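You operate a simulated robot arm through the tools that you are given. There is no shell and no other tool.

The job below is to be done with a simulated two-armed robot. You get a single attempt, and the scene is never put back.

Task
Change the soak tub's water: drain it, refill to the blue line.
Fine: the nozzle in it goes to the pink tray first; red valve shut before the tap runs; white lid on at the end.

It is judged by the outcome, as a careful person would: the job done as asked, and still so three seconds after it is handed in. It fails if anything else is knocked over, pushed out of place, dropped, spilled or broken. Lids that push on must go on centred and level and be pressed home; caps that screw on are set level and turned clockwise until they are tight.

Robot
Two 7-joint arms with fingered hands on one trunk that stands fixed in place. Base frame: the origin is at the foot of the trunk, x ahead of it, y to its left, z up. Readings come in mm, rad, newtons and seconds.
The left shoulder is at [87, 182, 1091], the right one opposite. With the tool pointing down near the work surface each hand reaches from about 460 to 860 mm from the base axis, measured 20 degrees to its own side. Payload 3.8 kg a hand.
The TCP of each hand is the grasp point between the finger pads, 30 mm short of the fingertips. In the tool frame z runs along the fingers and y along their closing line. The gripper opens to 104 mm; its body begins 35 mm behind the TCP. The gripper is a hand of 4 fingers: y runs from the thumb to the fingers, the wrist lies at [-17, -104, -178] in the tool frame.
Orientation is that of the tool frame in the base frame, as [roll, pitch, yaw] about the fixed x, y, z axes, in that order (R = Rz(yaw) Ry(pitch) Rx(roll)). With the fingers straight down and the wrist toward the robot, the tool's x, y and z point along [0, 1, 0], [1, 0, 0] and [0, 0, -1] of the base frame.

Tools
- The arms move only by the tool arm_command. It takes "left_rows", "right_rows" or both (then of equal length, played together; a hand with none holds still); each is a list of rows, each a list of 6 numbers: the shift along the tool's x, y, z in mm, then the turn, a rotation vector about the tool's x, y, z in rad. In form: [[x, y, z, rx, ry, rz], ...]. A call has 1 to 20 rows; each row shifts and turns the commanded pose from where the row before left it, along the tool's axes as they then stand. Rows are played at 5 a second. More than 50 mm and 0.15 rad between two rows, and nothing of the call is played. A pose out of reach is approached as far as the arm can. The call stops where the force on the tool passes 40 N (or 10 N more than at its start, if that is more) or the arm is blocked; 0.2 s more then pass. In this call time passes only in rows, and 0.2 s behind the last. The reply holds the time, the measured pose of the TCP, the force on the tool along the base axes, the opening and the grip force, in the units named above and with some noise, with the torque about the TCP (base axes, N m) and any sound that the robot's microphone picked up, and new pictures: "pictures" is both (left out), scene, wrist or none (wrist: the cameras of the hands that moved).
- Cameras (640 x 400 px; columns grow to the right, rows downward): "scene" is now at [178.8, -41.4, 1301.3]; the picture's right is [-0.43, -0.90, 0.00], its down [-0.27, 0.13, -0.96] and it looks along [0.86, -0.41, -0.30] (base axes); focal length 214 px, centre (320, 200). "left" rides on the left gripper at [-66, -90, -126] in its tool frame; the picture's right is [-0.78, -0.30, 0.56], its down [0.57, -0.70, 0.42] and it looks along [0.27, 0.65, 0.71] (tool axes); focal length 275 px, centre (320, 200). "right" rides on the right gripper at [66, -90, -126] in its tool frame; the picture's right is [-0.78, 0.30, -0.56], its down [-0.57, -0.70, 0.42] and it looks along [-0.27, 0.65, 0.71] (tool axes); focal length 275 px, centre (320, 200). There is no depth. A picture from a camera that has moved, and an enlarged one, comes with that camera's place and axes in the base frame and with its lens.
- lift_body(by): moves the trunk up (or, below 0, down) by that many mm; the arms and the scene camera ride with it, the base frame stays. It gives what a move gives, with no picture.
- move_fingers(index, middle, ring, thumb_bend, thumb_turn, hand): sets how far each is bent, from 0 (flat) to 1 (curled in); at 0.3 the hand is open as for a grip, at 0.7 the pads meet at the TCP. One left out holds its place. A second passes; each finger stops where it meets its share of the squeeze, and holds until it gets a number again. It is the only way to open and close the hand. It gives what a move gives, with no picture; readings hold the bend of each and the force on the fingers (four entries, about 0 where the hand has none), thumb and palm. thumb_turn goes from beside the hand (0) to across from the fingers (1), as for a grip.
- aim_head(pan, tilt): turns the head with the scene camera to pan (to the left, within 1.501 rad either way) and tilt (down, from -0.506 to 1.204), counted from straight ahead of the robot (the tilt from the chest, where the trunk bows). It gives what a move gives, and a new picture of the scene camera.
- zoom(camera, box): a new picture of the part [left, top, right, bottom] of that camera's present view, enlarged. No time passes.
- job_done(): hands the job in; it is judged then, once.

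Nothing tells you positions but the pictures and the camera data. Unless the task says otherwise, let go and move clear before handing in.

The tools are called after ">>>" by a JSON object that holds its "api" and its "payload". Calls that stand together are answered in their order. arm_command: Moves the arms, as the interface text tells. Its arguments: {"type":"object","properties":{"left_rows":{"type":"array"},"right_rows":{"type":"array"},"pictures":{"type":"string","enum":["both","scene","wrist","none"]}},"required":[]} The other tools are called the same way: lift_body (by) moves the trunk up or down; move_fingers (index, middle, ring, thumb_bend, thumb_turn, hand) moves the fingers one by one; aim_head (pan, tilt) turns the head that bears the scene camera; zoom (camera, box) takes an enlarged picture of a part of a camera's view; job_done () hands the job in.

At the start:

```text
clock: 0.0
left_tool_pos: [586.8, -24.8, 1312.2]
left_orientation: [-3.141, 0.001, 1.57]
left_ft_force: [0.4, 0.7, -0.8]
left_torque: [0.01, 0.01, -0.02]
left_opening: 103.8
left_gripper_force: 0.1
left_shape: jaw
left_bend: [0.3, 0.3, 0.3, 0.3, 0.97]
left_finger forces: [0.0, 0.0, 0.0, 0.0, 0.1, 0.0]
right_tool_pos: [391.7, -450.1, 1242.6]
right_orientation: [-3.142, -0.002, 1.571]
right_ft_force: [0.9, -0.5, -0.2]
right_torque: [0.0, -0.01, 0.01]
right_opening: 103.5
right_gripper_force: 0.0
right_shape: jaw
right_bend: [0.3, 0.3, 0.3, 0.3, 0.97]
right_finger forces: [0.0, 0.0, 0.0, 0.1, 0.0, 0.1]
trunk travel left (down, up): [-245.0, 511.0]
head pan, tilt (commanded): [-0.443, 0.3]
```

scene: 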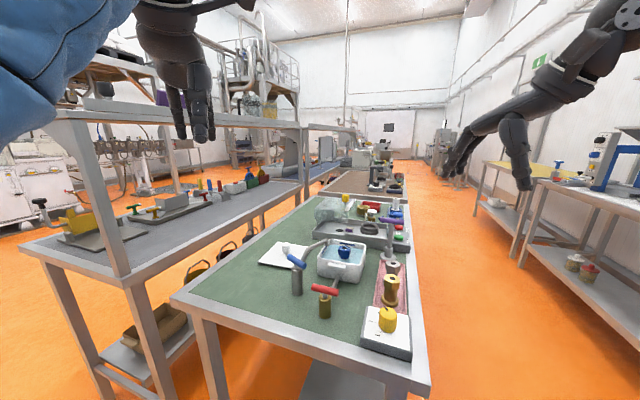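
right: 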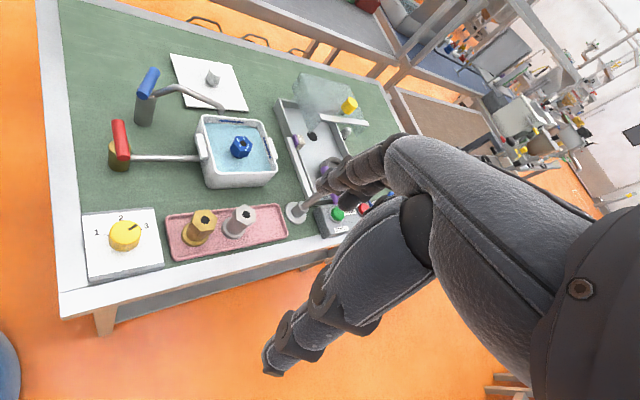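
left: 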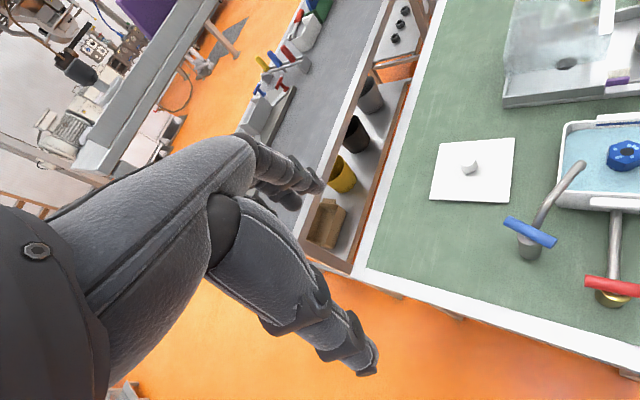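

I see a green bench with the soak tub (a blue nozzle in it), a red valve, a blue tap, a pink tray with two nozzles, and a white square lid. I'll take closer looks before moving.

>>> {"api": "zoom", "payload": {"camera": "scene", "box": [240, 180, 440, 360]}}

>>> {"api": "zoom", "payload": {"camera": "right", "box": [60, 40, 380, 280]}}

>>> {"api": "zoom", "payload": {"camera": "left", "box": [400, 80, 640, 320]}}

```text
2.22 times, centred on (340, 270) of scene
camera zoom: at [178.8, -41.4, 1301.3], right [-0.43, -0.9, 0.0], down [-0.27, 0.13, -0.96], along [0.86, -0.41, -0.3], focal length 477 px, centre (276, 44)
```

zoom: 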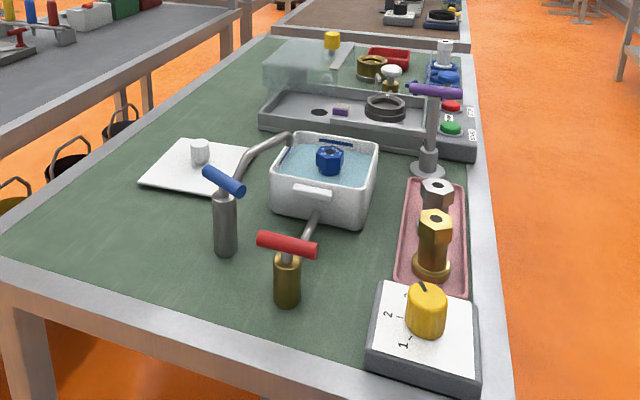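

```text
1.67 times, centred on (220, 160) of right
camera zoom: at [301.9, -384.2, 1367.9], right [0.3, -0.78, 0.56], down [-0.7, -0.57, -0.42], along [0.65, -0.26, -0.71], focal length 459 px, centre (487, 267)
```

zoom: 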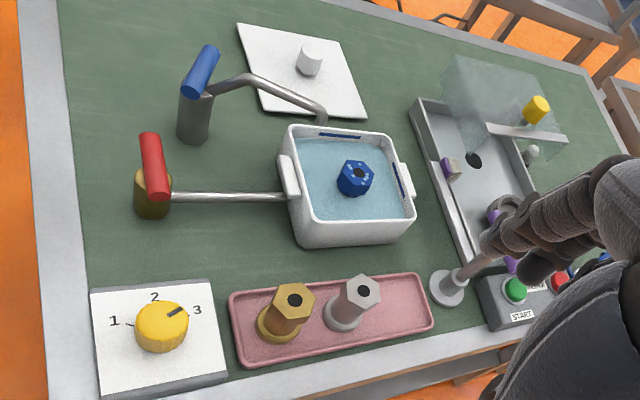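

```text
1.67 times, centred on (520, 200) of left
camera zoom: at [496.4, -90.2, 1437.2], right [-0.3, -0.78, -0.56], down [-0.7, 0.57, -0.42], along [0.65, 0.27, -0.71], focal length 459 px, centre (-13, 200)
```

zoom: 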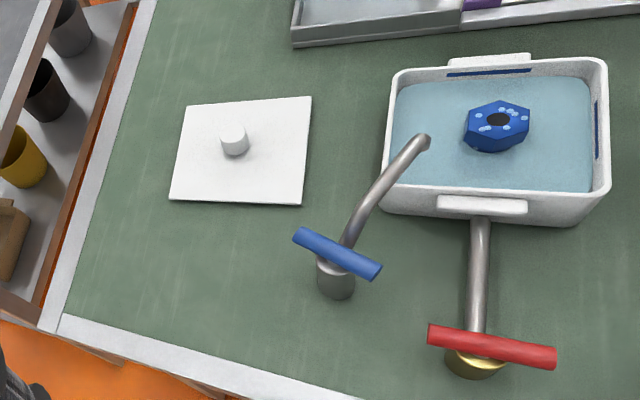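

The bench appears yawed about 45° to the robot; the nozzle top is near (655,-345,978) and the red handle near (527,-218,976). I'll aim the head down at the tub for better views before planning.

>>> {"api": "aim_head", "payload": {"pan": -0.53, "tilt": 0.66}}

```text
clock: 0.8
left_tool_pos: [587.0, -24.6, 1311.6]
left_orientation: [-3.14, -0.001, 1.571]
left_ft_force: [-0.4, -0.6, 0.1]
left_torque: [0.02, 0.0, 0.01]
left_opening: 103.7
left_gripper_force: 0.1
left_shape: jaw
left_bend: [0.3, 0.3, 0.3, 0.3, 0.97]
left_finger forces: [0.0, 0.0, 0.0, 0.0, 0.0, 0.1]
right_tool_pos: [391.1, -450.1, 1242.9]
right_orientation: [-3.141, -0.001, 1.575]
right_ft_force: [0.8, 0.1, -0.3]
right_torque: [0.02, 0.01, -0.01]
right_opening: 103.8
right_gripper_force: 0.0
right_shape: jaw
right_bend: [0.3, 0.3, 0.3, 0.3, 0.97]
right_finger forces: [0.0, 0.0, 0.0, 0.1, 0.1, 0.1]
trunk travel left (down, up): [-245.0, 511.0]
head pan, tilt (commanded): [-0.531, 0.66]
camera scene: at [169.1, -45.0, 1268.7], right [-0.51, -0.86, 0.0], down [-0.53, 0.31, -0.79], along [0.68, -0.4, -0.61], focal length 214 px, centre (320, 200)
```

scene: 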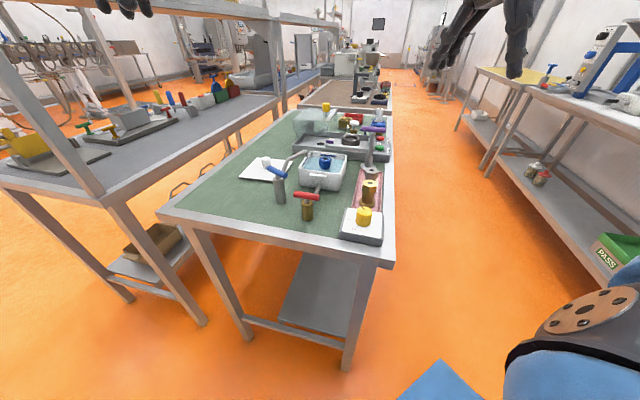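

The head now looks down at the bench. I'll zoom into the tub area and the lid from this view, and again from the hand cameras.

>>> {"api": "zoom", "payload": {"camera": "scene", "box": [240, 130, 400, 230]}}

>>> {"api": "zoom", "payload": {"camera": "right", "box": [90, 50, 298, 180]}}

>>> {"api": "zoom", "payload": {"camera": "left", "box": [480, 100, 640, 200]}}

>>> {"api": "zoom", "payload": {"camera": "right", "box": [70, 180, 310, 330]}}

```text
4.00 times, centred on (320, 180) of scene
camera zoom: at [169.1, -45.0, 1268.7], right [-0.51, -0.86, 0.0], down [-0.53, 0.31, -0.79], along [0.68, -0.4, -0.61], focal length 858 px, centre (320, 280)
```

zoom: 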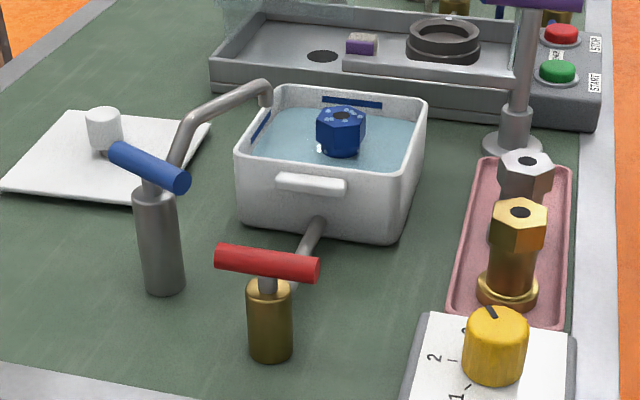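

```text
3.08 times, centred on (194, 115) of right
camera zoom: at [301.9, -384.2, 1367.9], right [0.3, -0.78, 0.56], down [-0.7, -0.57, -0.42], along [0.65, -0.26, -0.71], focal length 847 px, centre (708, 462)
```

zoom: 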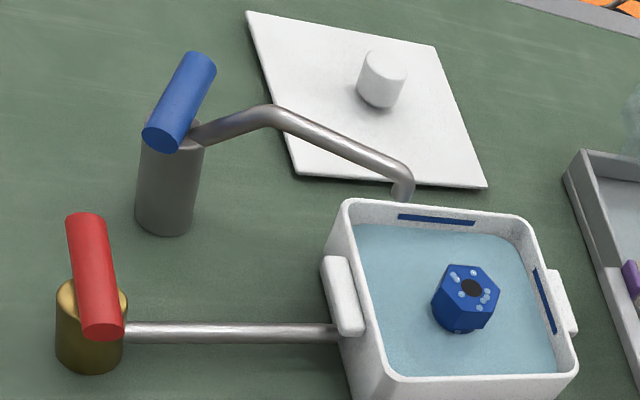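

```text
4.00 times, centred on (560, 150) of left
camera zoom: at [496.4, -90.2, 1437.2], right [-0.3, -0.78, -0.56], down [-0.7, 0.57, -0.42], along [0.65, 0.27, -0.71], focal length 1101 px, centre (-640, 400)
```

zoom: 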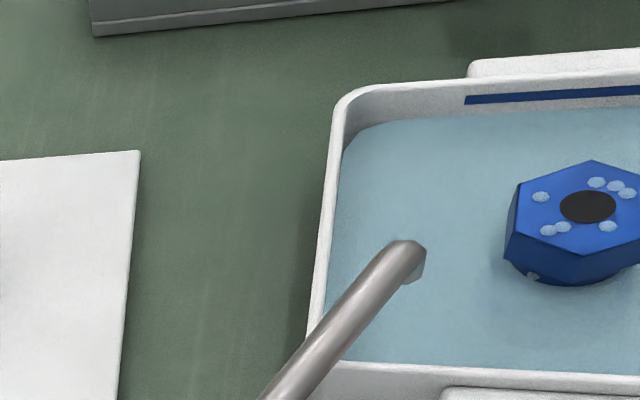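

```text
2.67 times, centred on (190, 255) of right
camera zoom: at [301.9, -384.2, 1367.9], right [0.3, -0.78, 0.56], down [-0.7, -0.57, -0.42], along [0.65, -0.26, -0.71], focal length 734 px, centre (667, 53)
```

zoom: 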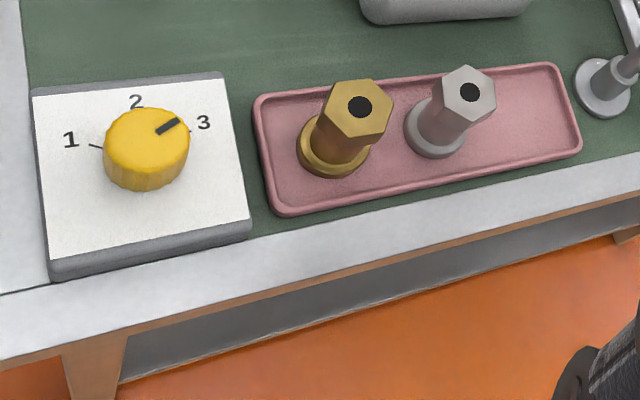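

The tub is centred near (660,-347) with its rim at z≈965, the bench top is at z≈905, and the spout tip hangs near (665,-292,995). I'll bring the right hand above the nozzle, staying high, and look from close up.

>>> {"api": "arm_command", "payload": {"right_rows": [[14, 38, 16, 0, 0, 0], [14, 38, 16, 0, 0, 0], [14, 38, 16, 0, 0, 0], [14, 38, 16, 0, 0, 0], [14, 38, 16, 0, 0, 0], [14, 38, 16, 0, 0, 0], [14, 38, 16, 0, 0, 0]], "pictures": "both"}}

>>> {"api": "zoom", "payload": {"camera": "scene", "box": [320, 90, 440, 165]}}

```text
clock: 2.4
left_tool_pos: [588.2, -24.6, 1311.5]
left_orientation: [-3.14, -0.001, 1.573]
left_ft_force: [-0.4, 0.9, 0.2]
left_torque: [-0.01, 0.0, -0.01]
left_opening: 103.5
left_gripper_force: 0.0
left_shape: jaw
left_bend: [0.3, 0.3, 0.3, 0.3, 0.97]
left_finger forces: [0.1, 0.0, 0.0, 0.1, 0.0, 0.0]
right_tool_pos: [657.9, -350.9, 1131.1]
right_orientation: [-3.139, 0.0, 1.572]
right_ft_force: [-0.1, -0.3, 0.6]
right_torque: [-0.01, 0.0, -0.01]
right_opening: 103.6
right_gripper_force: 0.0
right_shape: jaw
right_bend: [0.3, 0.3, 0.3, 0.3, 0.97]
right_finger forces: [0.1, 0.0, 0.1, 0.0, 0.0, 0.1]
trunk travel left (down, up): [-245.0, 511.0]
head pan, tilt (commanded): [-0.531, 0.66]
camera scene: at [170.4, -44.7, 1268.4], right [-0.51, -0.86, 0.0], down [-0.53, 0.31, -0.79], along [0.68, -0.4, -0.61], focal length 214 px, centre (320, 200)
camera right: at [568.0, -285.8, 1256.8], right [0.3, -0.78, 0.56], down [-0.7, -0.57, -0.42], along [0.65, -0.26, -0.71], focal length 275 px, centre (320, 200)
```

scene: 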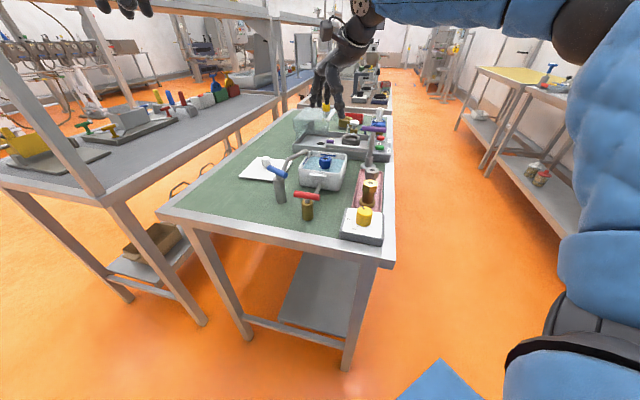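
right: 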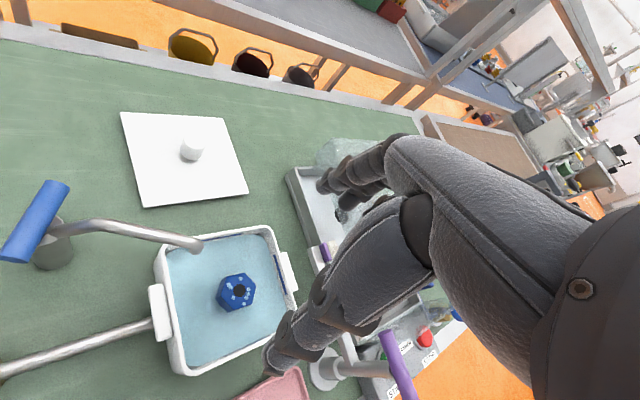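

```text
5.33 times, centred on (380, 128) of scene
camera zoom: at [170.4, -44.7, 1268.4], right [-0.51, -0.86, 0.0], down [-0.53, 0.31, -0.79], along [0.68, -0.4, -0.61], focal length 1144 px, centre (0, 587)
```

zoom: 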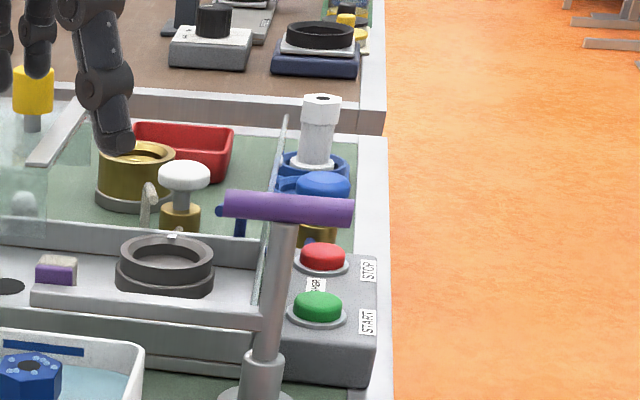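

The hand camera confirms the nozzle at about (659,-350), directly below the right TCP. I'll partly close the right hand (to about 60 mm) so it fits inside the tub, then look again.

>>> {"api": "move_fingers", "payload": {"hand": "right", "index": 0.45, "middle": 0.45, "ring": 0.45, "thumb_bend": 0.45, "thumb_turn": 1.0}}

>>> {"api": "arm_command", "payload": {"right_rows": [[0, 2, 35, 0, 0, 0], [0, 0, 30, 0, 0, 0]], "pictures": "both"}}

>>> {"api": "zoom", "payload": {"camera": "right", "box": [120, 200, 440, 400]}}

>>> {"api": "zoom", "payload": {"camera": "scene", "box": [250, 70, 410, 230]}}

```text
clock: 3.4
left_tool_pos: [587.2, -25.1, 1312.5]
left_orientation: [3.141, 0.001, 1.57]
left_ft_force: [0.1, 0.1, 0.4]
left_torque: [0.02, 0.02, -0.02]
left_opening: 103.7
left_gripper_force: 0.1
left_shape: jaw
left_bend: [0.3, 0.3, 0.3, 0.3, 0.97]
left_finger forces: [0.0, 0.0, 0.0, 0.1, 0.0, 0.1]
right_tool_pos: [654.7, -352.9, 1131.8]
right_orientation: [3.14, 0.001, 1.573]
right_ft_force: [0.0, -0.1, 0.9]
right_torque: [0.0, -0.01, -0.02]
right_opening: 67.4
right_gripper_force: 0.0
right_shape: fingers
right_bend: [0.45, 0.45, 0.45, 0.45, 0.99]
right_finger forces: [0.0, 0.0, 0.0, 0.1, 0.0, 0.1]
trunk travel left (down, up): [-245.0, 511.0]
head pan, tilt (commanded): [-0.531, 0.66]
```

```text
clock: 4.0
left_tool_pos: [586.8, -25.4, 1311.1]
left_orientation: [-3.141, 0.0, 1.571]
left_ft_force: [-0.8, 0.6, -0.4]
left_torque: [0.0, -0.03, 0.01]
left_opening: 103.4
left_gripper_force: 0.1
left_shape: jaw
left_bend: [0.3, 0.3, 0.3, 0.3, 0.97]
left_finger forces: [0.1, 0.1, 0.0, 0.0, 0.0, 0.0]
right_tool_pos: [658.1, -353.7, 1066.1]
right_orientation: [-3.141, 0.001, 1.572]
right_ft_force: [0.1, -0.2, 0.0]
right_torque: [0.01, 0.02, 0.03]
right_opening: 67.2
right_gripper_force: 0.1
right_shape: fingers
right_bend: [0.45, 0.45, 0.45, 0.45, 0.99]
right_finger forces: [0.0, 0.0, 0.0, 0.0, 0.0, 0.0]
trunk travel left (down, up): [-245.0, 511.0]
head pan, tilt (commanded): [-0.531, 0.66]
camera scene: at [169.2, -45.1, 1268.6], right [-0.51, -0.86, 0.0], down [-0.53, 0.31, -0.79], along [0.68, -0.4, -0.61], focal length 214 px, centre (320, 200)
camera right: at [569.0, -288.0, 1192.2], right [0.3, -0.78, 0.56], down [-0.7, -0.57, -0.42], along [0.65, -0.26, -0.71], focal length 275 px, centre (320, 200)
```

scene: 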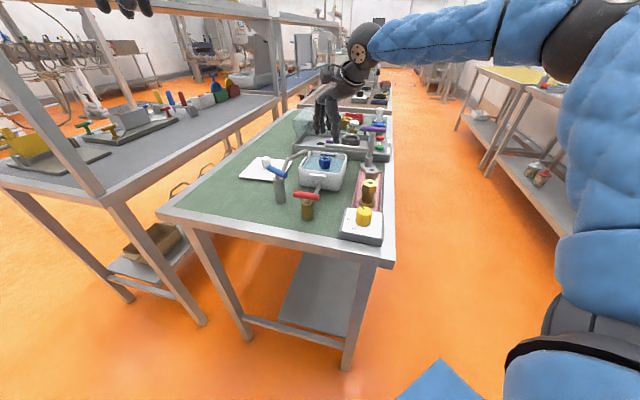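
right: 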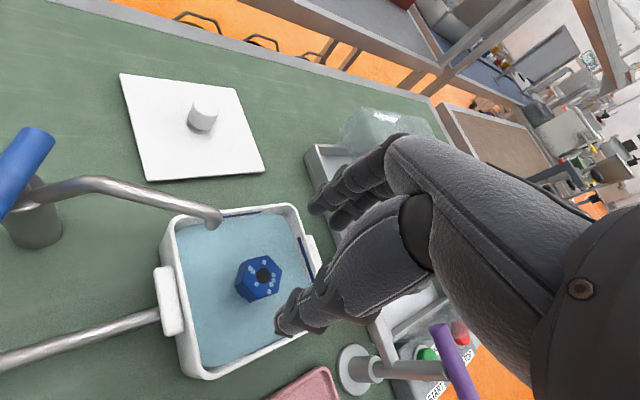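

```text
2.00 times, centred on (280, 300) of right
camera zoom: at [569.0, -288.0, 1192.2], right [0.3, -0.78, 0.56], down [-0.7, -0.57, -0.42], along [0.65, -0.26, -0.71], focal length 551 px, centre (400, 0)
```

zoom: 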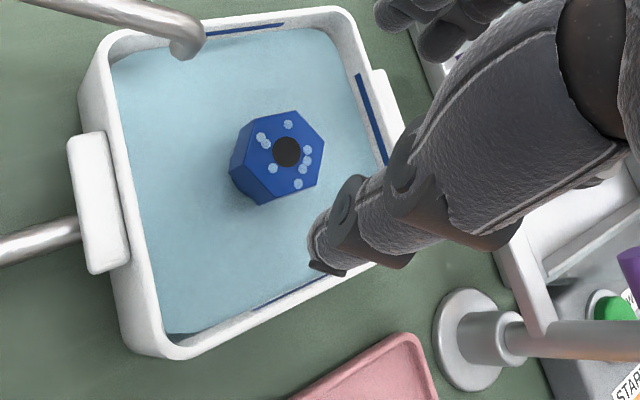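

```text
2.50 times, centred on (330, 150) of scene
camera zoom: at [169.2, -45.1, 1268.6], right [-0.51, -0.86, 0.0], down [-0.53, 0.31, -0.79], along [0.68, -0.4, -0.61], focal length 536 px, centre (295, 325)
```

zoom: 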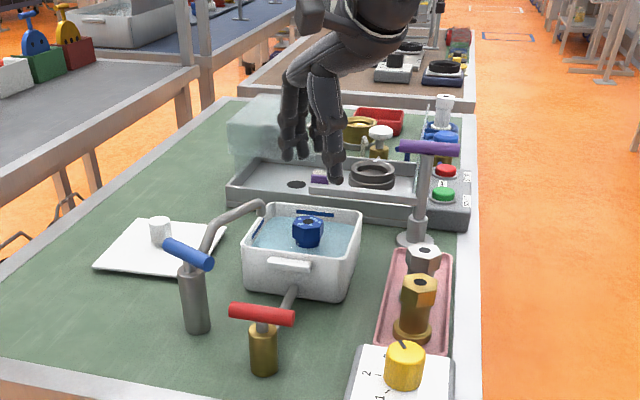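

The hand is lined up over the nozzle, with the thumb on the near side. I'll zoom in tightly on the nozzle head to read the hex orientation, and see the water line.

>>> {"api": "zoom", "payload": {"camera": "right", "box": [220, 245, 300, 310]}}

>>> {"api": "zoom", "payload": {"camera": "scene", "box": [290, 145, 360, 200]}}

```text
6.15 times, centred on (260, 278) of right
camera zoom: at [569.0, -288.0, 1192.2], right [0.3, -0.78, 0.56], down [-0.7, -0.57, -0.42], along [0.65, -0.26, -0.71], focal length 1694 px, centre (689, -277)
```

zoom: 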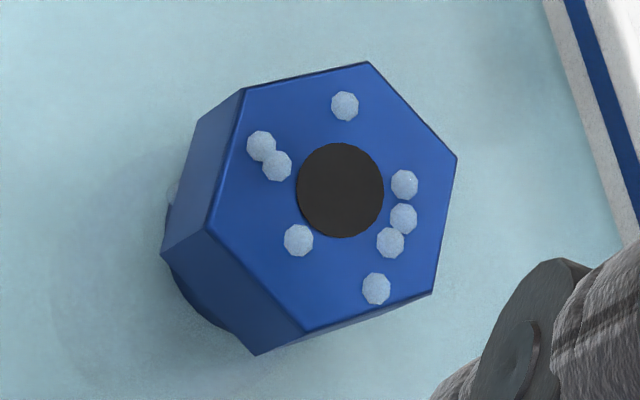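

```text
7.27 times, centred on (325, 172) of scene
camera zoom: at [169.2, -45.1, 1268.6], right [-0.51, -0.86, 0.0], down [-0.53, 0.31, -0.79], along [0.68, -0.4, -0.61], focal length 1560 px, centre (284, 400)
```

zoom: 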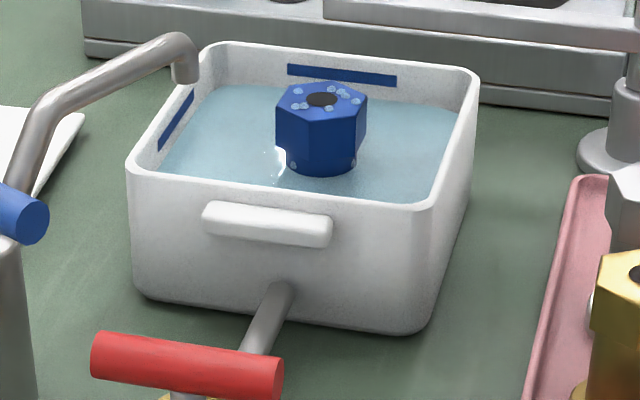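

The hex flats face about −16° and 44°, so I'll turn the hand by 0.28 rad to pinch on flats, narrow the opening to about 50 mm, and descend partway, keeping clear of the spout.

>>> {"api": "move_fingers", "payload": {"hand": "right", "index": 0.52, "middle": 0.52, "ring": 0.52, "thumb_bend": 0.52}}

>>> {"api": "arm_command", "payload": {"right_rows": [[2.5, 0, 0, 0, 0, 0.14], [0, 0, 0, 0, 0, 0.14], [0, 0, 25, 0, 0, 0], [0, 0, 25, 0, 0, 0], [0, 0, 0, 0, 0, 0]], "pictures": "both"}}

>>> {"api": "zoom", "payload": {"camera": "right", "box": [120, 200, 440, 400]}}

>>> {"api": "zoom", "payload": {"camera": "scene", "box": [265, 110, 385, 210]}}

```text
clock: 5.0
left_tool_pos: [588.5, -24.7, 1311.4]
left_orientation: [3.141, 0.0, 1.571]
left_ft_force: [-0.3, -0.5, -1.1]
left_torque: [-0.01, -0.01, -0.02]
left_opening: 103.5
left_gripper_force: 0.0
left_shape: jaw
left_bend: [0.3, 0.3, 0.3, 0.3, 0.97]
left_finger forces: [0.0, 0.1, 0.0, 0.1, 0.1, 0.0]
right_tool_pos: [657.6, -354.6, 1067.1]
right_orientation: [-3.142, 0.001, 1.572]
right_ft_force: [0.0, 0.0, -0.7]
right_torque: [-0.03, 0.03, -0.02]
right_opening: 49.3
right_gripper_force: 0.0
right_shape: fingers
right_bend: [0.52, 0.52, 0.52, 0.52, 1.0]
right_finger forces: [0.0, 0.0, 0.0, 0.1, 0.0, 0.1]
trunk travel left (down, up): [-245.0, 511.0]
head pan, tilt (commanded): [-0.531, 0.66]
```

```text
clock: 6.2
left_tool_pos: [587.3, -24.7, 1311.0]
left_orientation: [3.141, 0.001, 1.569]
left_ft_force: [-0.7, -1.2, 0.2]
left_torque: [-0.01, -0.01, 0.02]
left_opening: 103.9
left_gripper_force: 0.1
left_shape: jaw
left_bend: [0.3, 0.3, 0.3, 0.3, 0.97]
left_finger forces: [0.0, 0.0, 0.0, 0.1, 0.0, 0.1]
right_tool_pos: [659.5, -349.9, 1015.2]
right_orientation: [-3.141, 0.001, 1.291]
right_ft_force: [0.1, 0.1, -1.0]
right_torque: [-0.02, 0.0, -0.02]
right_opening: 49.0
right_gripper_force: 0.1
right_shape: fingers
right_bend: [0.52, 0.52, 0.52, 0.52, 1.0]
right_finger forces: [0.1, 0.1, 0.0, 0.1, 0.0, 0.1]
trunk travel left (down, up): [-245.0, 511.0]
head pan, tilt (commanded): [-0.531, 0.66]
camera scene: at [169.0, -44.9, 1268.7], right [-0.51, -0.86, 0.0], down [-0.53, 0.31, -0.79], along [0.68, -0.4, -0.61], focal length 214 px, centre (320, 200)
camera right: at [591.3, -262.3, 1141.9], right [0.07, -0.83, 0.56], down [-0.83, -0.36, -0.42], along [0.55, -0.43, -0.71], focal length 275 px, centre (320, 200)
```

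scene: 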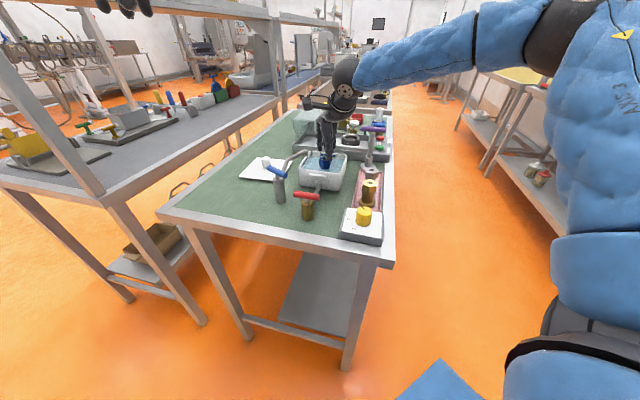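
right: 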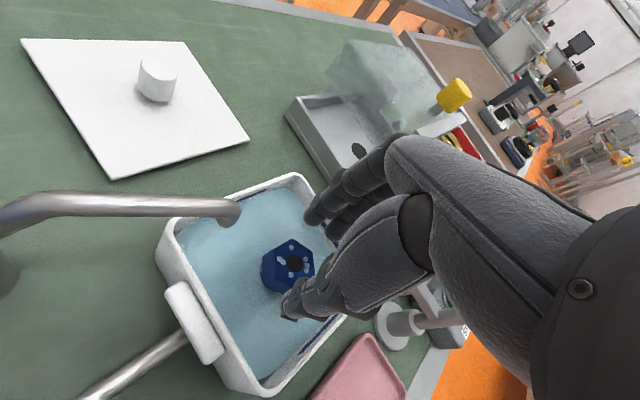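

```text
2.00 times, centred on (280, 300) of right
camera zoom: at [591.3, -262.3, 1141.9], right [0.07, -0.83, 0.56], down [-0.83, -0.36, -0.42], along [0.55, -0.43, -0.71], focal length 551 px, centre (400, 0)
```

zoom: 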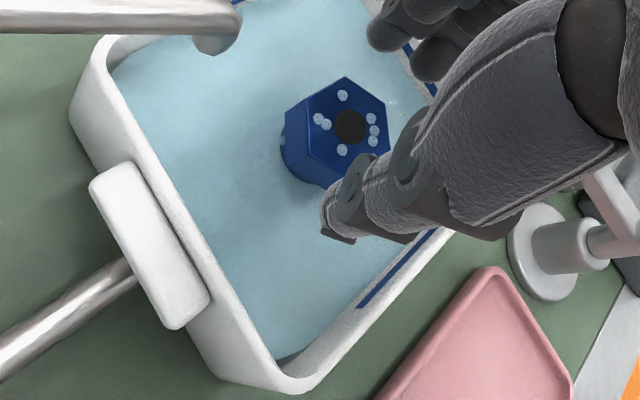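

```text
4.00 times, centred on (325, 160) of scene
camera zoom: at [169.0, -44.9, 1268.7], right [-0.51, -0.86, 0.0], down [-0.53, 0.31, -0.79], along [0.68, -0.4, -0.61], focal length 858 px, centre (300, 360)
```

zoom: 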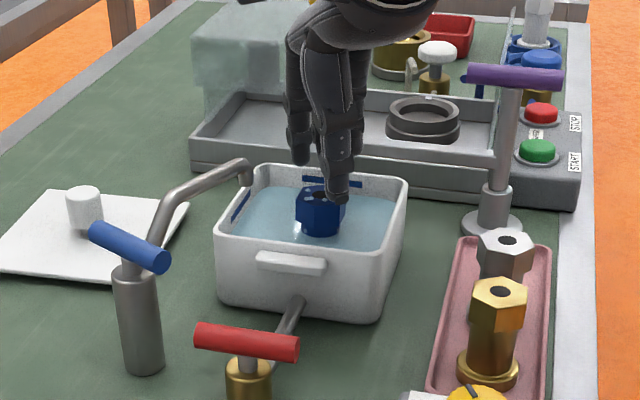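

The nozzle centre reads (659.7,-348.7), matching the TCP. I'll descend to about z=963 to straddle the hex head.

>>> {"api": "arm_command", "payload": {"right_rows": [[0, 0, 18, 0, 0, 0], [0, 0, 17, 0, 0, 0], [0, 0, 10, 0, 0, 0], [0, 0, 8, 0, 0, 0]], "pictures": "wrist"}}

>>> {"api": "zoom", "payload": {"camera": "right", "box": [180, 180, 400, 330]}}

>>> {"api": "zoom", "payload": {"camera": "scene", "box": [280, 130, 370, 200]}}

```text
clock: 7.2
left_tool_pos: [587.1, -24.0, 1311.1]
left_orientation: [-3.141, -0.001, 1.572]
left_ft_force: [1.1, 0.2, 0.3]
left_torque: [0.01, 0.0, -0.01]
left_opening: 103.6
left_gripper_force: 0.1
left_shape: jaw
left_bend: [0.3, 0.3, 0.3, 0.3, 0.97]
left_finger forces: [0.0, 0.0, 0.0, 0.0, 0.0, 0.1]
right_tool_pos: [658.0, -349.2, 960.9]
right_orientation: [-3.141, 0.0, 1.293]
right_ft_force: [-0.2, -0.1, 0.2]
right_torque: [0.02, -0.02, -0.01]
right_opening: 49.0
right_gripper_force: 0.3
right_shape: fingers
right_bend: [0.52, 0.52, 0.52, 0.52, 1.0]
right_finger forces: [0.0, 0.1, 0.2, 0.0, 0.1, 0.0]
trunk travel left (down, up): [-245.0, 511.0]
head pan, tilt (commanded): [-0.531, 0.66]
camera right: at [591.0, -261.6, 1087.7], right [0.07, -0.83, 0.56], down [-0.83, -0.36, -0.42], along [0.55, -0.43, -0.71], focal length 275 px, centre (320, 200)
```

right: 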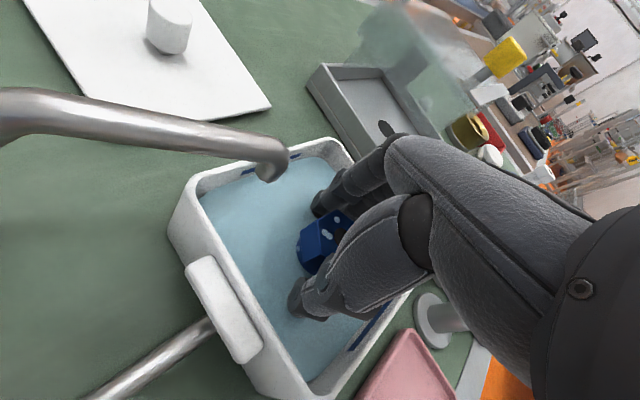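

```text
2.67 times, centred on (290, 255) of right
camera zoom: at [591.0, -261.6, 1087.7], right [0.07, -0.83, 0.56], down [-0.83, -0.36, -0.42], along [0.55, -0.43, -0.71], focal length 734 px, centre (400, 53)
```

zoom: 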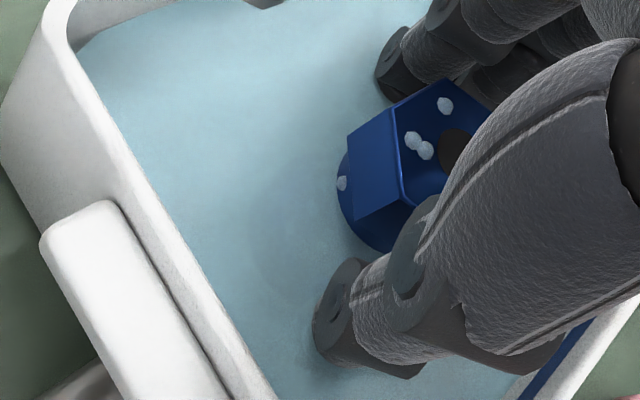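

```text
5.71 times, centred on (325, 165) of scene
camera zoom: at [169.1, -45.0, 1268.6], right [-0.51, -0.86, 0.0], down [-0.53, 0.31, -0.79], along [0.68, -0.4, -0.61], focal length 1226 px, centre (291, 400)
```

zoom: 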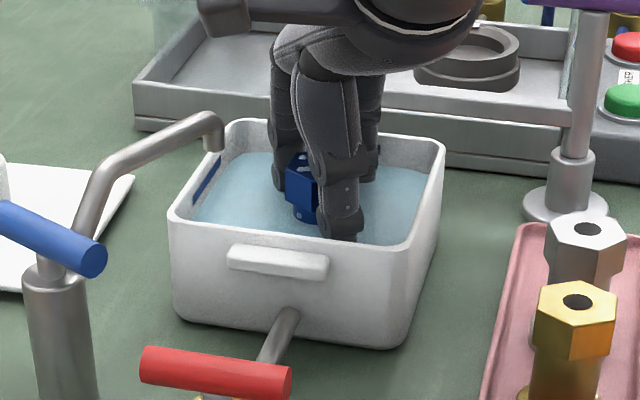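

The fingers straddle the hex head with no contact force. I'll close the grip gently.

>>> {"api": "move_fingers", "payload": {"hand": "right", "index": 0.6, "middle": 0.6, "ring": 0.6, "thumb_bend": 0.6}}

```text
clock: 8.2
left_tool_pos: [587.1, -25.3, 1313.1]
left_orientation: [3.141, 0.001, 1.572]
left_ft_force: [-0.6, -0.4, -0.7]
left_torque: [-0.01, 0.01, -0.01]
left_opening: 103.7
left_gripper_force: 0.1
left_shape: jaw
left_bend: [0.3, 0.3, 0.3, 0.3, 0.97]
left_finger forces: [0.0, 0.1, 0.0, 0.0, 0.0, 0.1]
right_tool_pos: [659.6, -349.8, 962.2]
right_orientation: [-3.142, 0.0, 1.292]
right_ft_force: [0.0, -0.2, -0.7]
right_torque: [0.05, 0.0, 0.01]
right_opening: 29.7
right_gripper_force: 0.4
right_shape: fingers
right_bend: [0.59, 0.6, 0.6, 0.6, 1.0]
right_finger forces: [0.5, 0.0, 0.0, 0.0, 0.2, 0.0]
trunk travel left (down, up): [-245.0, 511.0]
head pan, tilt (commanded): [-0.531, 0.66]
```

Just touching at about 30 mm. I'll close further to squeeze.

>>> {"api": "move_fingers", "payload": {"hand": "right", "index": 0.7, "middle": 0.7, "ring": 0.7, "thumb_bend": 0.7}}

>>> {"api": "zoom", "payload": {"camera": "right", "box": [180, 180, 400, 330]}}

>>> {"api": "zoom", "payload": {"camera": "scene", "box": [280, 130, 370, 200]}}

```text
clock: 9.2
left_tool_pos: [587.1, -24.2, 1311.8]
left_orientation: [-3.139, -0.001, 1.569]
left_ft_force: [-0.7, 0.5, 0.0]
left_torque: [0.03, 0.02, -0.01]
left_opening: 104.0
left_gripper_force: 0.0
left_shape: jaw
left_bend: [0.3, 0.3, 0.3, 0.3, 0.97]
left_finger forces: [0.1, 0.1, 0.1, 0.0, 0.0, 0.0]
right_tool_pos: [658.6, -350.3, 962.5]
right_orientation: [3.14, 0.001, 1.292]
right_ft_force: [0.0, 0.0, 0.3]
right_torque: [-0.04, -0.02, -0.02]
right_opening: 26.0
right_gripper_force: 10.4
right_shape: fingers
right_bend: [0.62, 0.65, 0.7, 0.61, 1.0]
right_finger forces: [6.0, 4.9, 0.0, 0.1, 10.3, 0.1]
trunk travel left (down, up): [-245.0, 511.0]
head pan, tilt (commanded): [-0.531, 0.66]
```

```text
2.67 times, centred on (290, 255) of right
camera zoom: at [591.2, -261.7, 1087.9], right [0.07, -0.83, 0.56], down [-0.83, -0.36, -0.42], along [0.55, -0.43, -0.71], focal length 734 px, centre (400, 53)
```

zoom: 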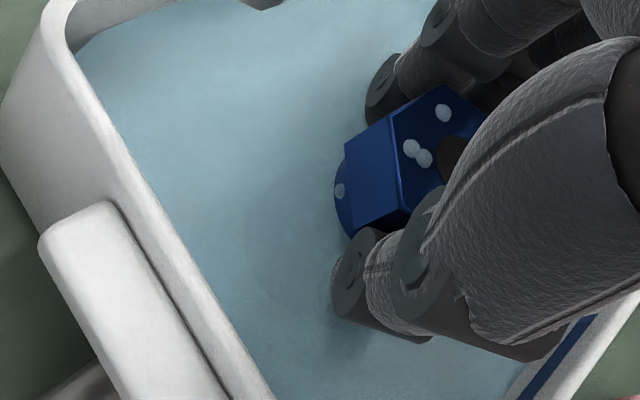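

```text
5.71 times, centred on (325, 165) of scene
camera zoom: at [169.3, -45.1, 1268.6], right [-0.51, -0.86, 0.0], down [-0.53, 0.31, -0.79], along [0.68, -0.4, -0.61], focal length 1226 px, centre (291, 400)
```

zoom: 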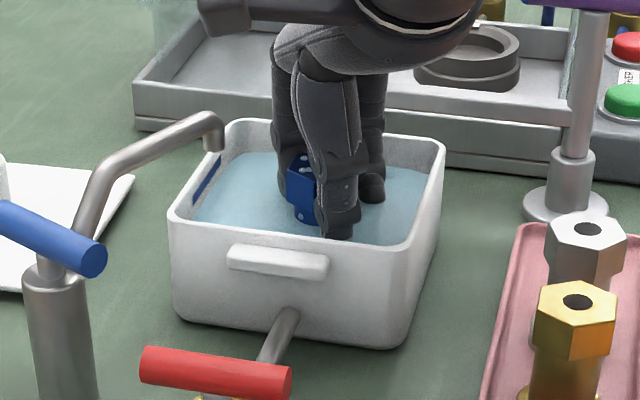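

Index, middle and thumb hold the head with about 10 N. I'll lift slowly and check.

>>> {"api": "arm_command", "payload": {"right_rows": [[0, 0, -8, 0, 0, 0], [0, 0, -12, 0, 0, 0], [0, 0, -15, 0, 0, 0], [0, 0, -15, 0, 0, 0]], "pictures": "wrist"}}

>>> {"api": "zoom", "payload": {"camera": "scene", "box": [280, 120, 380, 200]}}

```text
clock: 10.2
left_tool_pos: [586.9, -24.4, 1312.1]
left_orientation: [-3.14, 0.0, 1.569]
left_ft_force: [0.3, 0.1, 0.6]
left_torque: [0.01, 0.0, 0.02]
left_opening: 103.6
left_gripper_force: 0.1
left_shape: jaw
left_bend: [0.3, 0.3, 0.3, 0.3, 0.97]
left_finger forces: [0.1, 0.0, 0.0, 0.0, 0.0, 0.0]
right_tool_pos: [658.3, -349.2, 1010.6]
right_orientation: [3.141, 0.0, 1.292]
right_ft_force: [0.9, -0.1, -1.9]
right_torque: [0.0, 0.02, 0.01]
right_opening: 25.8
right_gripper_force: 10.2
right_shape: fingers
right_bend: [0.62, 0.65, 0.7, 0.61, 1.0]
right_finger forces: [6.0, 4.5, 0.1, 0.0, 10.0, 0.1]
trunk travel left (down, up): [-245.0, 511.0]
head pan, tilt (commanded): [-0.531, 0.66]
camera right: at [590.9, -261.4, 1137.9], right [0.07, -0.83, 0.56], down [-0.83, -0.36, -0.42], along [0.55, -0.43, -0.71], focal length 275 px, centre (320, 200)
```

right: 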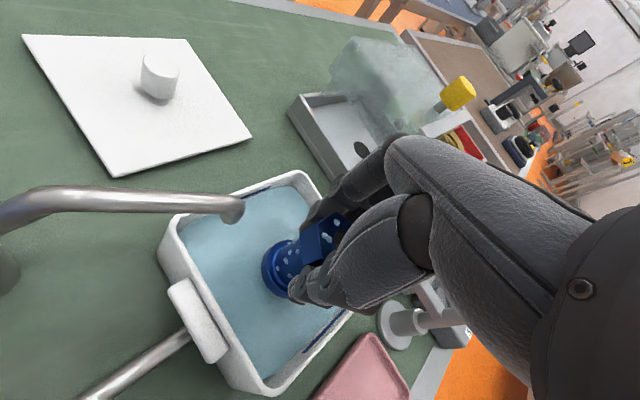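

```text
5.00 times, centred on (330, 160) of scene
camera zoom: at [169.2, -45.0, 1268.6], right [-0.51, -0.86, 0.0], down [-0.53, 0.31, -0.79], along [0.68, -0.4, -0.61], focal length 1072 px, centre (270, 400)
```

zoom: 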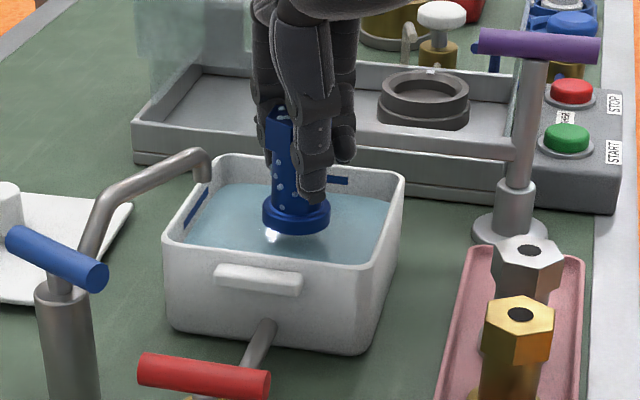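

The nozzle is held upright and clear, at about 2 N of weight. I'll lift it well above the rim and carry it to above the free end of the pink tray.

>>> {"api": "arm_command", "payload": {"right_rows": [[0, 0, -15, 0, 0, 0], [0, 0, -15, 0, 0, 0], [0, 0, -15, 0, 0, 0], [0, 0, -10, 0, 0, 0], [0, 0, 0, 0, 0, 0], [-20, -6, 0, 0, 0, 0], [-28, -9, 0, 0, 0, 0], [-28, -9, 0, 0, 0, 0], [-28, -9, 0, 0, 0, 0], [-20, -6, 0, 0, 0, 0], [-10, -3, 0, 0, 0, 0]], "pictures": "both"}}

>>> {"api": "zoom", "payload": {"camera": "right", "box": [120, 200, 440, 400]}}

>>> {"api": "zoom", "payload": {"camera": "scene", "box": [300, 110, 420, 230]}}

```text
clock: 12.6
left_tool_pos: [587.5, -24.5, 1311.8]
left_orientation: [3.141, -0.001, 1.569]
left_ft_force: [0.0, 0.5, 0.1]
left_torque: [0.03, 0.0, 0.02]
left_opening: 103.7
left_gripper_force: 0.1
left_shape: jaw
left_bend: [0.3, 0.3, 0.3, 0.3, 0.97]
left_finger forces: [0.1, 0.0, 0.1, 0.1, 0.1, 0.0]
right_tool_pos: [582.1, -465.0, 1067.0]
right_orientation: [-3.141, 0.0, 1.294]
right_ft_force: [-0.4, 0.4, -0.9]
right_torque: [-0.01, -0.01, 0.01]
right_opening: 25.8
right_gripper_force: 10.1
right_shape: fingers
right_bend: [0.62, 0.65, 0.7, 0.61, 1.0]
right_finger forces: [6.1, 4.5, 0.0, 0.1, 10.1, 0.0]
trunk travel left (down, up): [-245.0, 511.0]
head pan, tilt (commanded): [-0.531, 0.66]
camera scene: at [169.1, -45.3, 1268.7], right [-0.51, -0.86, 0.0], down [-0.53, 0.31, -0.79], along [0.68, -0.4, -0.61], focal length 214 px, centre (320, 200)
camera right: at [515.0, -378.4, 1192.4], right [0.07, -0.83, 0.56], down [-0.83, -0.36, -0.42], along [0.55, -0.43, -0.71], focal length 275 px, centre (320, 200)
```

scene: 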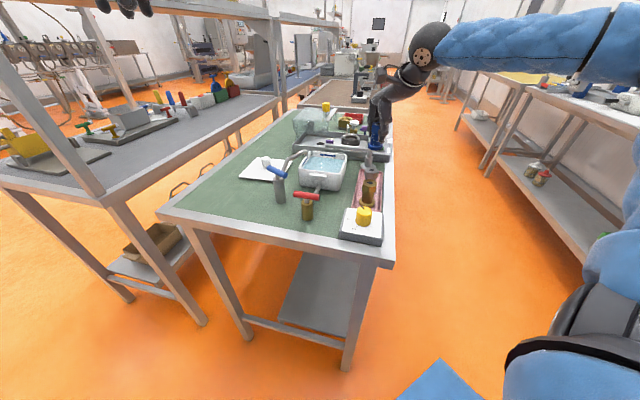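
right: 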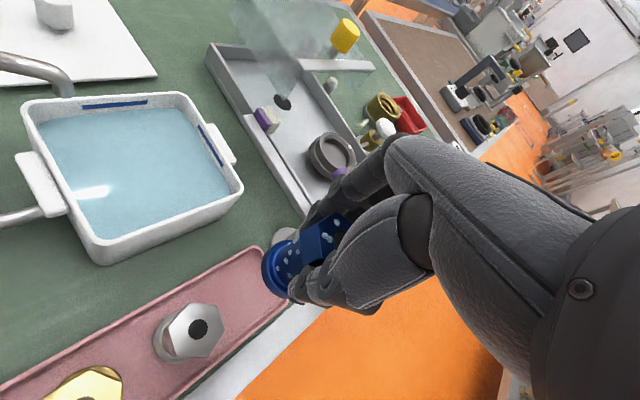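

```text
2.00 times, centred on (280, 300) of right
camera zoom: at [515.0, -378.4, 1192.4], right [0.07, -0.83, 0.56], down [-0.83, -0.36, -0.42], along [0.55, -0.43, -0.71], focal length 551 px, centre (400, 0)
```

zoom: 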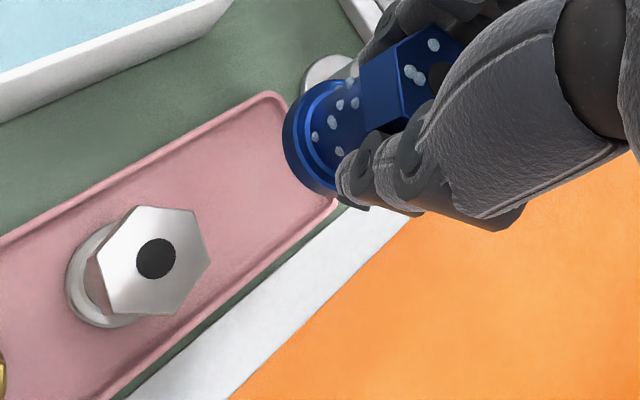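

```text
3.33 times, centred on (360, 170) of scene
camera zoom: at [169.1, -45.3, 1268.7], right [-0.51, -0.86, 0.0], down [-0.53, 0.31, -0.79], along [0.68, -0.4, -0.61], focal length 715 px, centre (187, 300)
```

zoom: 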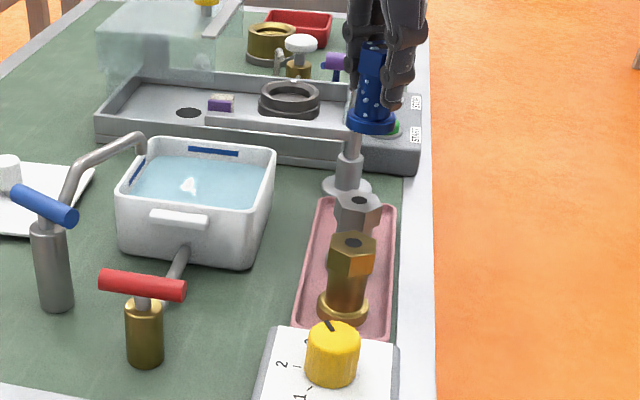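

The steel nozzle reads (538,-422) and the free tray end is centred near (578,-465). I'll shift there slightly and lower toward the tray floor.

>>> {"api": "arm_command", "payload": {"right_rows": [[-1.3, -3.4, 0, 0, 0, 0], [0, 0, 25, 0, 0, 0], [0, 0, 25, 0, 0, 0], [0, 0, 22, 0, 0, 0], [0, 0, 14, 0, 0, 0], [0, 0, 8, 0, 0, 0], [0, 0, 4, 0, 0, 0]], "pictures": "both"}}

>>> {"api": "zoom", "payload": {"camera": "scene", "box": [330, 130, 410, 220]}}

>>> {"api": "zoom", "payload": {"camera": "right", "box": [120, 200, 440, 400]}}

```text
clock: 14.2
left_tool_pos: [587.3, -24.0, 1311.4]
left_orientation: [-3.141, -0.001, 1.57]
left_ft_force: [0.1, -0.3, 0.4]
left_torque: [0.01, -0.01, 0.02]
left_opening: 103.3
left_gripper_force: 0.1
left_shape: jaw
left_bend: [0.3, 0.3, 0.3, 0.3, 0.97]
left_finger forces: [0.0, 0.0, 0.0, 0.0, 0.0, 0.0]
right_tool_pos: [580.3, -467.8, 969.2]
right_orientation: [-3.141, -0.001, 1.292]
right_ft_force: [0.5, 0.3, -1.3]
right_torque: [0.0, 0.0, 0.0]
right_opening: 26.0
right_gripper_force: 10.9
right_shape: fingers
right_bend: [0.62, 0.65, 0.7, 0.61, 1.0]
right_finger forces: [6.1, 4.5, 0.0, 0.0, 10.1, 0.0]
trunk travel left (down, up): [-245.0, 511.0]
head pan, tilt (commanded): [-0.531, 0.66]
camera scene: at [169.3, -45.2, 1268.6], right [-0.51, -0.86, 0.0], down [-0.53, 0.31, -0.79], along [0.68, -0.4, -0.61], focal length 214 px, centre (320, 200)
camera right: at [511.4, -379.3, 1094.6], right [0.07, -0.83, 0.56], down [-0.83, -0.36, -0.42], along [0.55, -0.43, -0.71], focal length 275 px, centre (320, 200)
```

scene: 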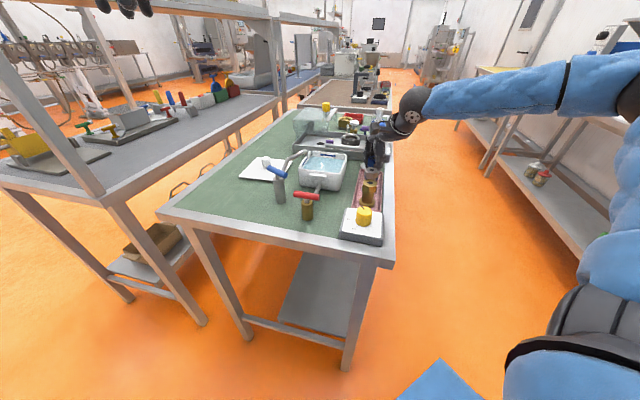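
right: 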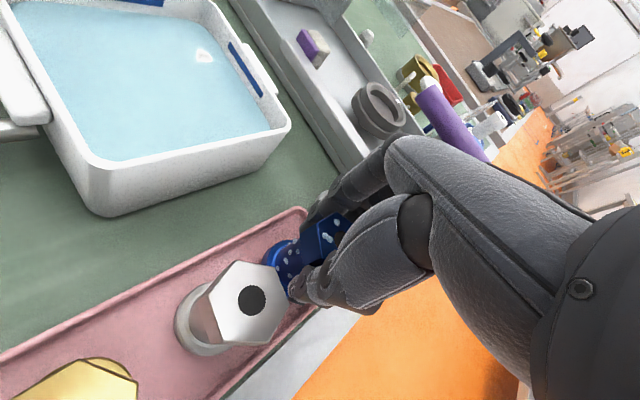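

```text
4.44 times, centred on (370, 175) of scene
camera zoom: at [169.3, -45.2, 1268.6], right [-0.51, -0.86, 0.0], down [-0.53, 0.31, -0.79], along [0.68, -0.4, -0.61], focal length 953 px, centre (98, 311)
```

zoom: 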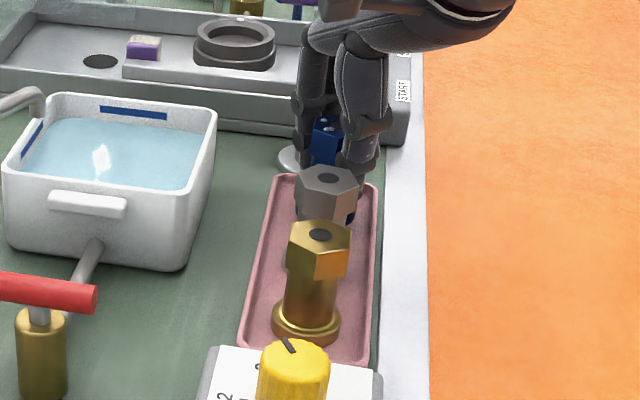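

```text
2.00 times, centred on (280, 300) of right
camera zoom: at [511.4, -379.3, 1094.6], right [0.07, -0.83, 0.56], down [-0.83, -0.36, -0.42], along [0.55, -0.43, -0.71], focal length 551 px, centre (400, 0)
```

zoom: 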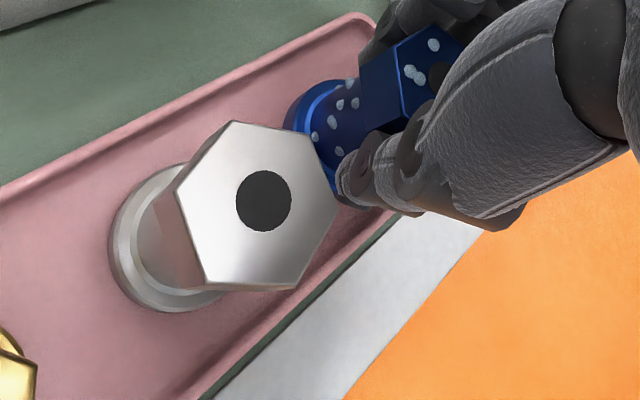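

The nozzle is about 7 mm above the tray floor; the thumb is fairly close to the steel nozzle, so I'll turn the hand back 0.28 rad (thumb away from it) and shift 3 mm further along the tray before lowering.

>>> {"api": "arm_command", "payload": {"right_rows": [[-1.5, 2.6, 0, 0, 0, -0.14], [0, 0, 0, 0, 0, -0.14], [0, 0, 3, 0, 0, 0], [0, 0, 2, 0, 0, 0]], "pictures": "wrist"}}

>>> {"api": "zoom", "payload": {"camera": "right", "box": [120, 200, 440, 400]}}

```text
clock: 15.2
left_tool_pos: [586.4, -24.3, 1312.3]
left_orientation: [-3.141, 0.002, 1.57]
left_ft_force: [0.1, -0.1, -0.3]
left_torque: [-0.01, -0.04, 0.01]
left_opening: 103.7
left_gripper_force: 0.1
left_shape: jaw
left_bend: [0.3, 0.3, 0.3, 0.3, 0.97]
left_finger forces: [0.1, 0.0, 0.0, 0.0, 0.0, 0.1]
right_tool_pos: [580.9, -468.1, 963.6]
right_orientation: [3.141, 0.0, 1.573]
right_ft_force: [0.4, -0.6, -1.4]
right_torque: [-0.04, 0.02, -0.01]
right_opening: 26.1
right_gripper_force: 10.7
right_shape: fingers
right_bend: [0.62, 0.65, 0.7, 0.61, 1.0]
right_finger forces: [6.1, 4.5, 0.1, 0.0, 10.1, 0.0]
trunk travel left (down, up): [-245.0, 511.0]
head pan, tilt (commanded): [-0.531, 0.66]
camera right: at [491.3, -403.2, 1089.7], right [0.3, -0.78, 0.56], down [-0.7, -0.57, -0.42], along [0.65, -0.26, -0.71], focal length 275 px, centre (320, 200)
```

right: 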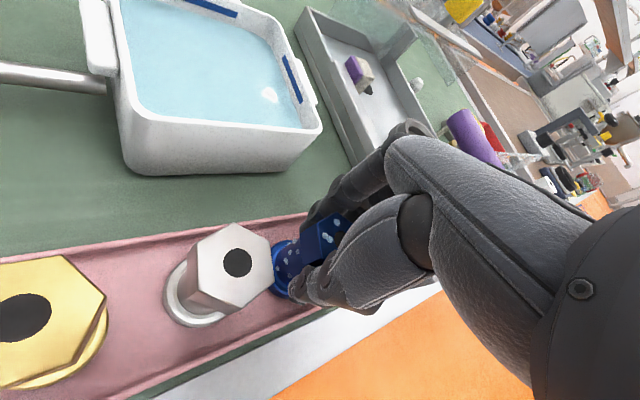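

```text
2.00 times, centred on (280, 300) of right
camera zoom: at [491.3, -403.2, 1089.7], right [0.3, -0.78, 0.56], down [-0.7, -0.57, -0.42], along [0.65, -0.26, -0.71], focal length 551 px, centre (400, 0)
```

zoom: 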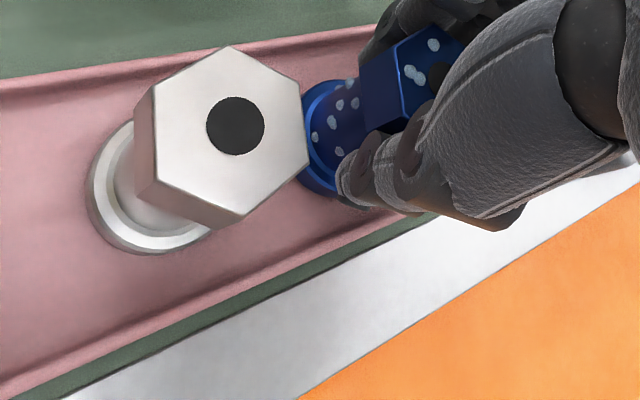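

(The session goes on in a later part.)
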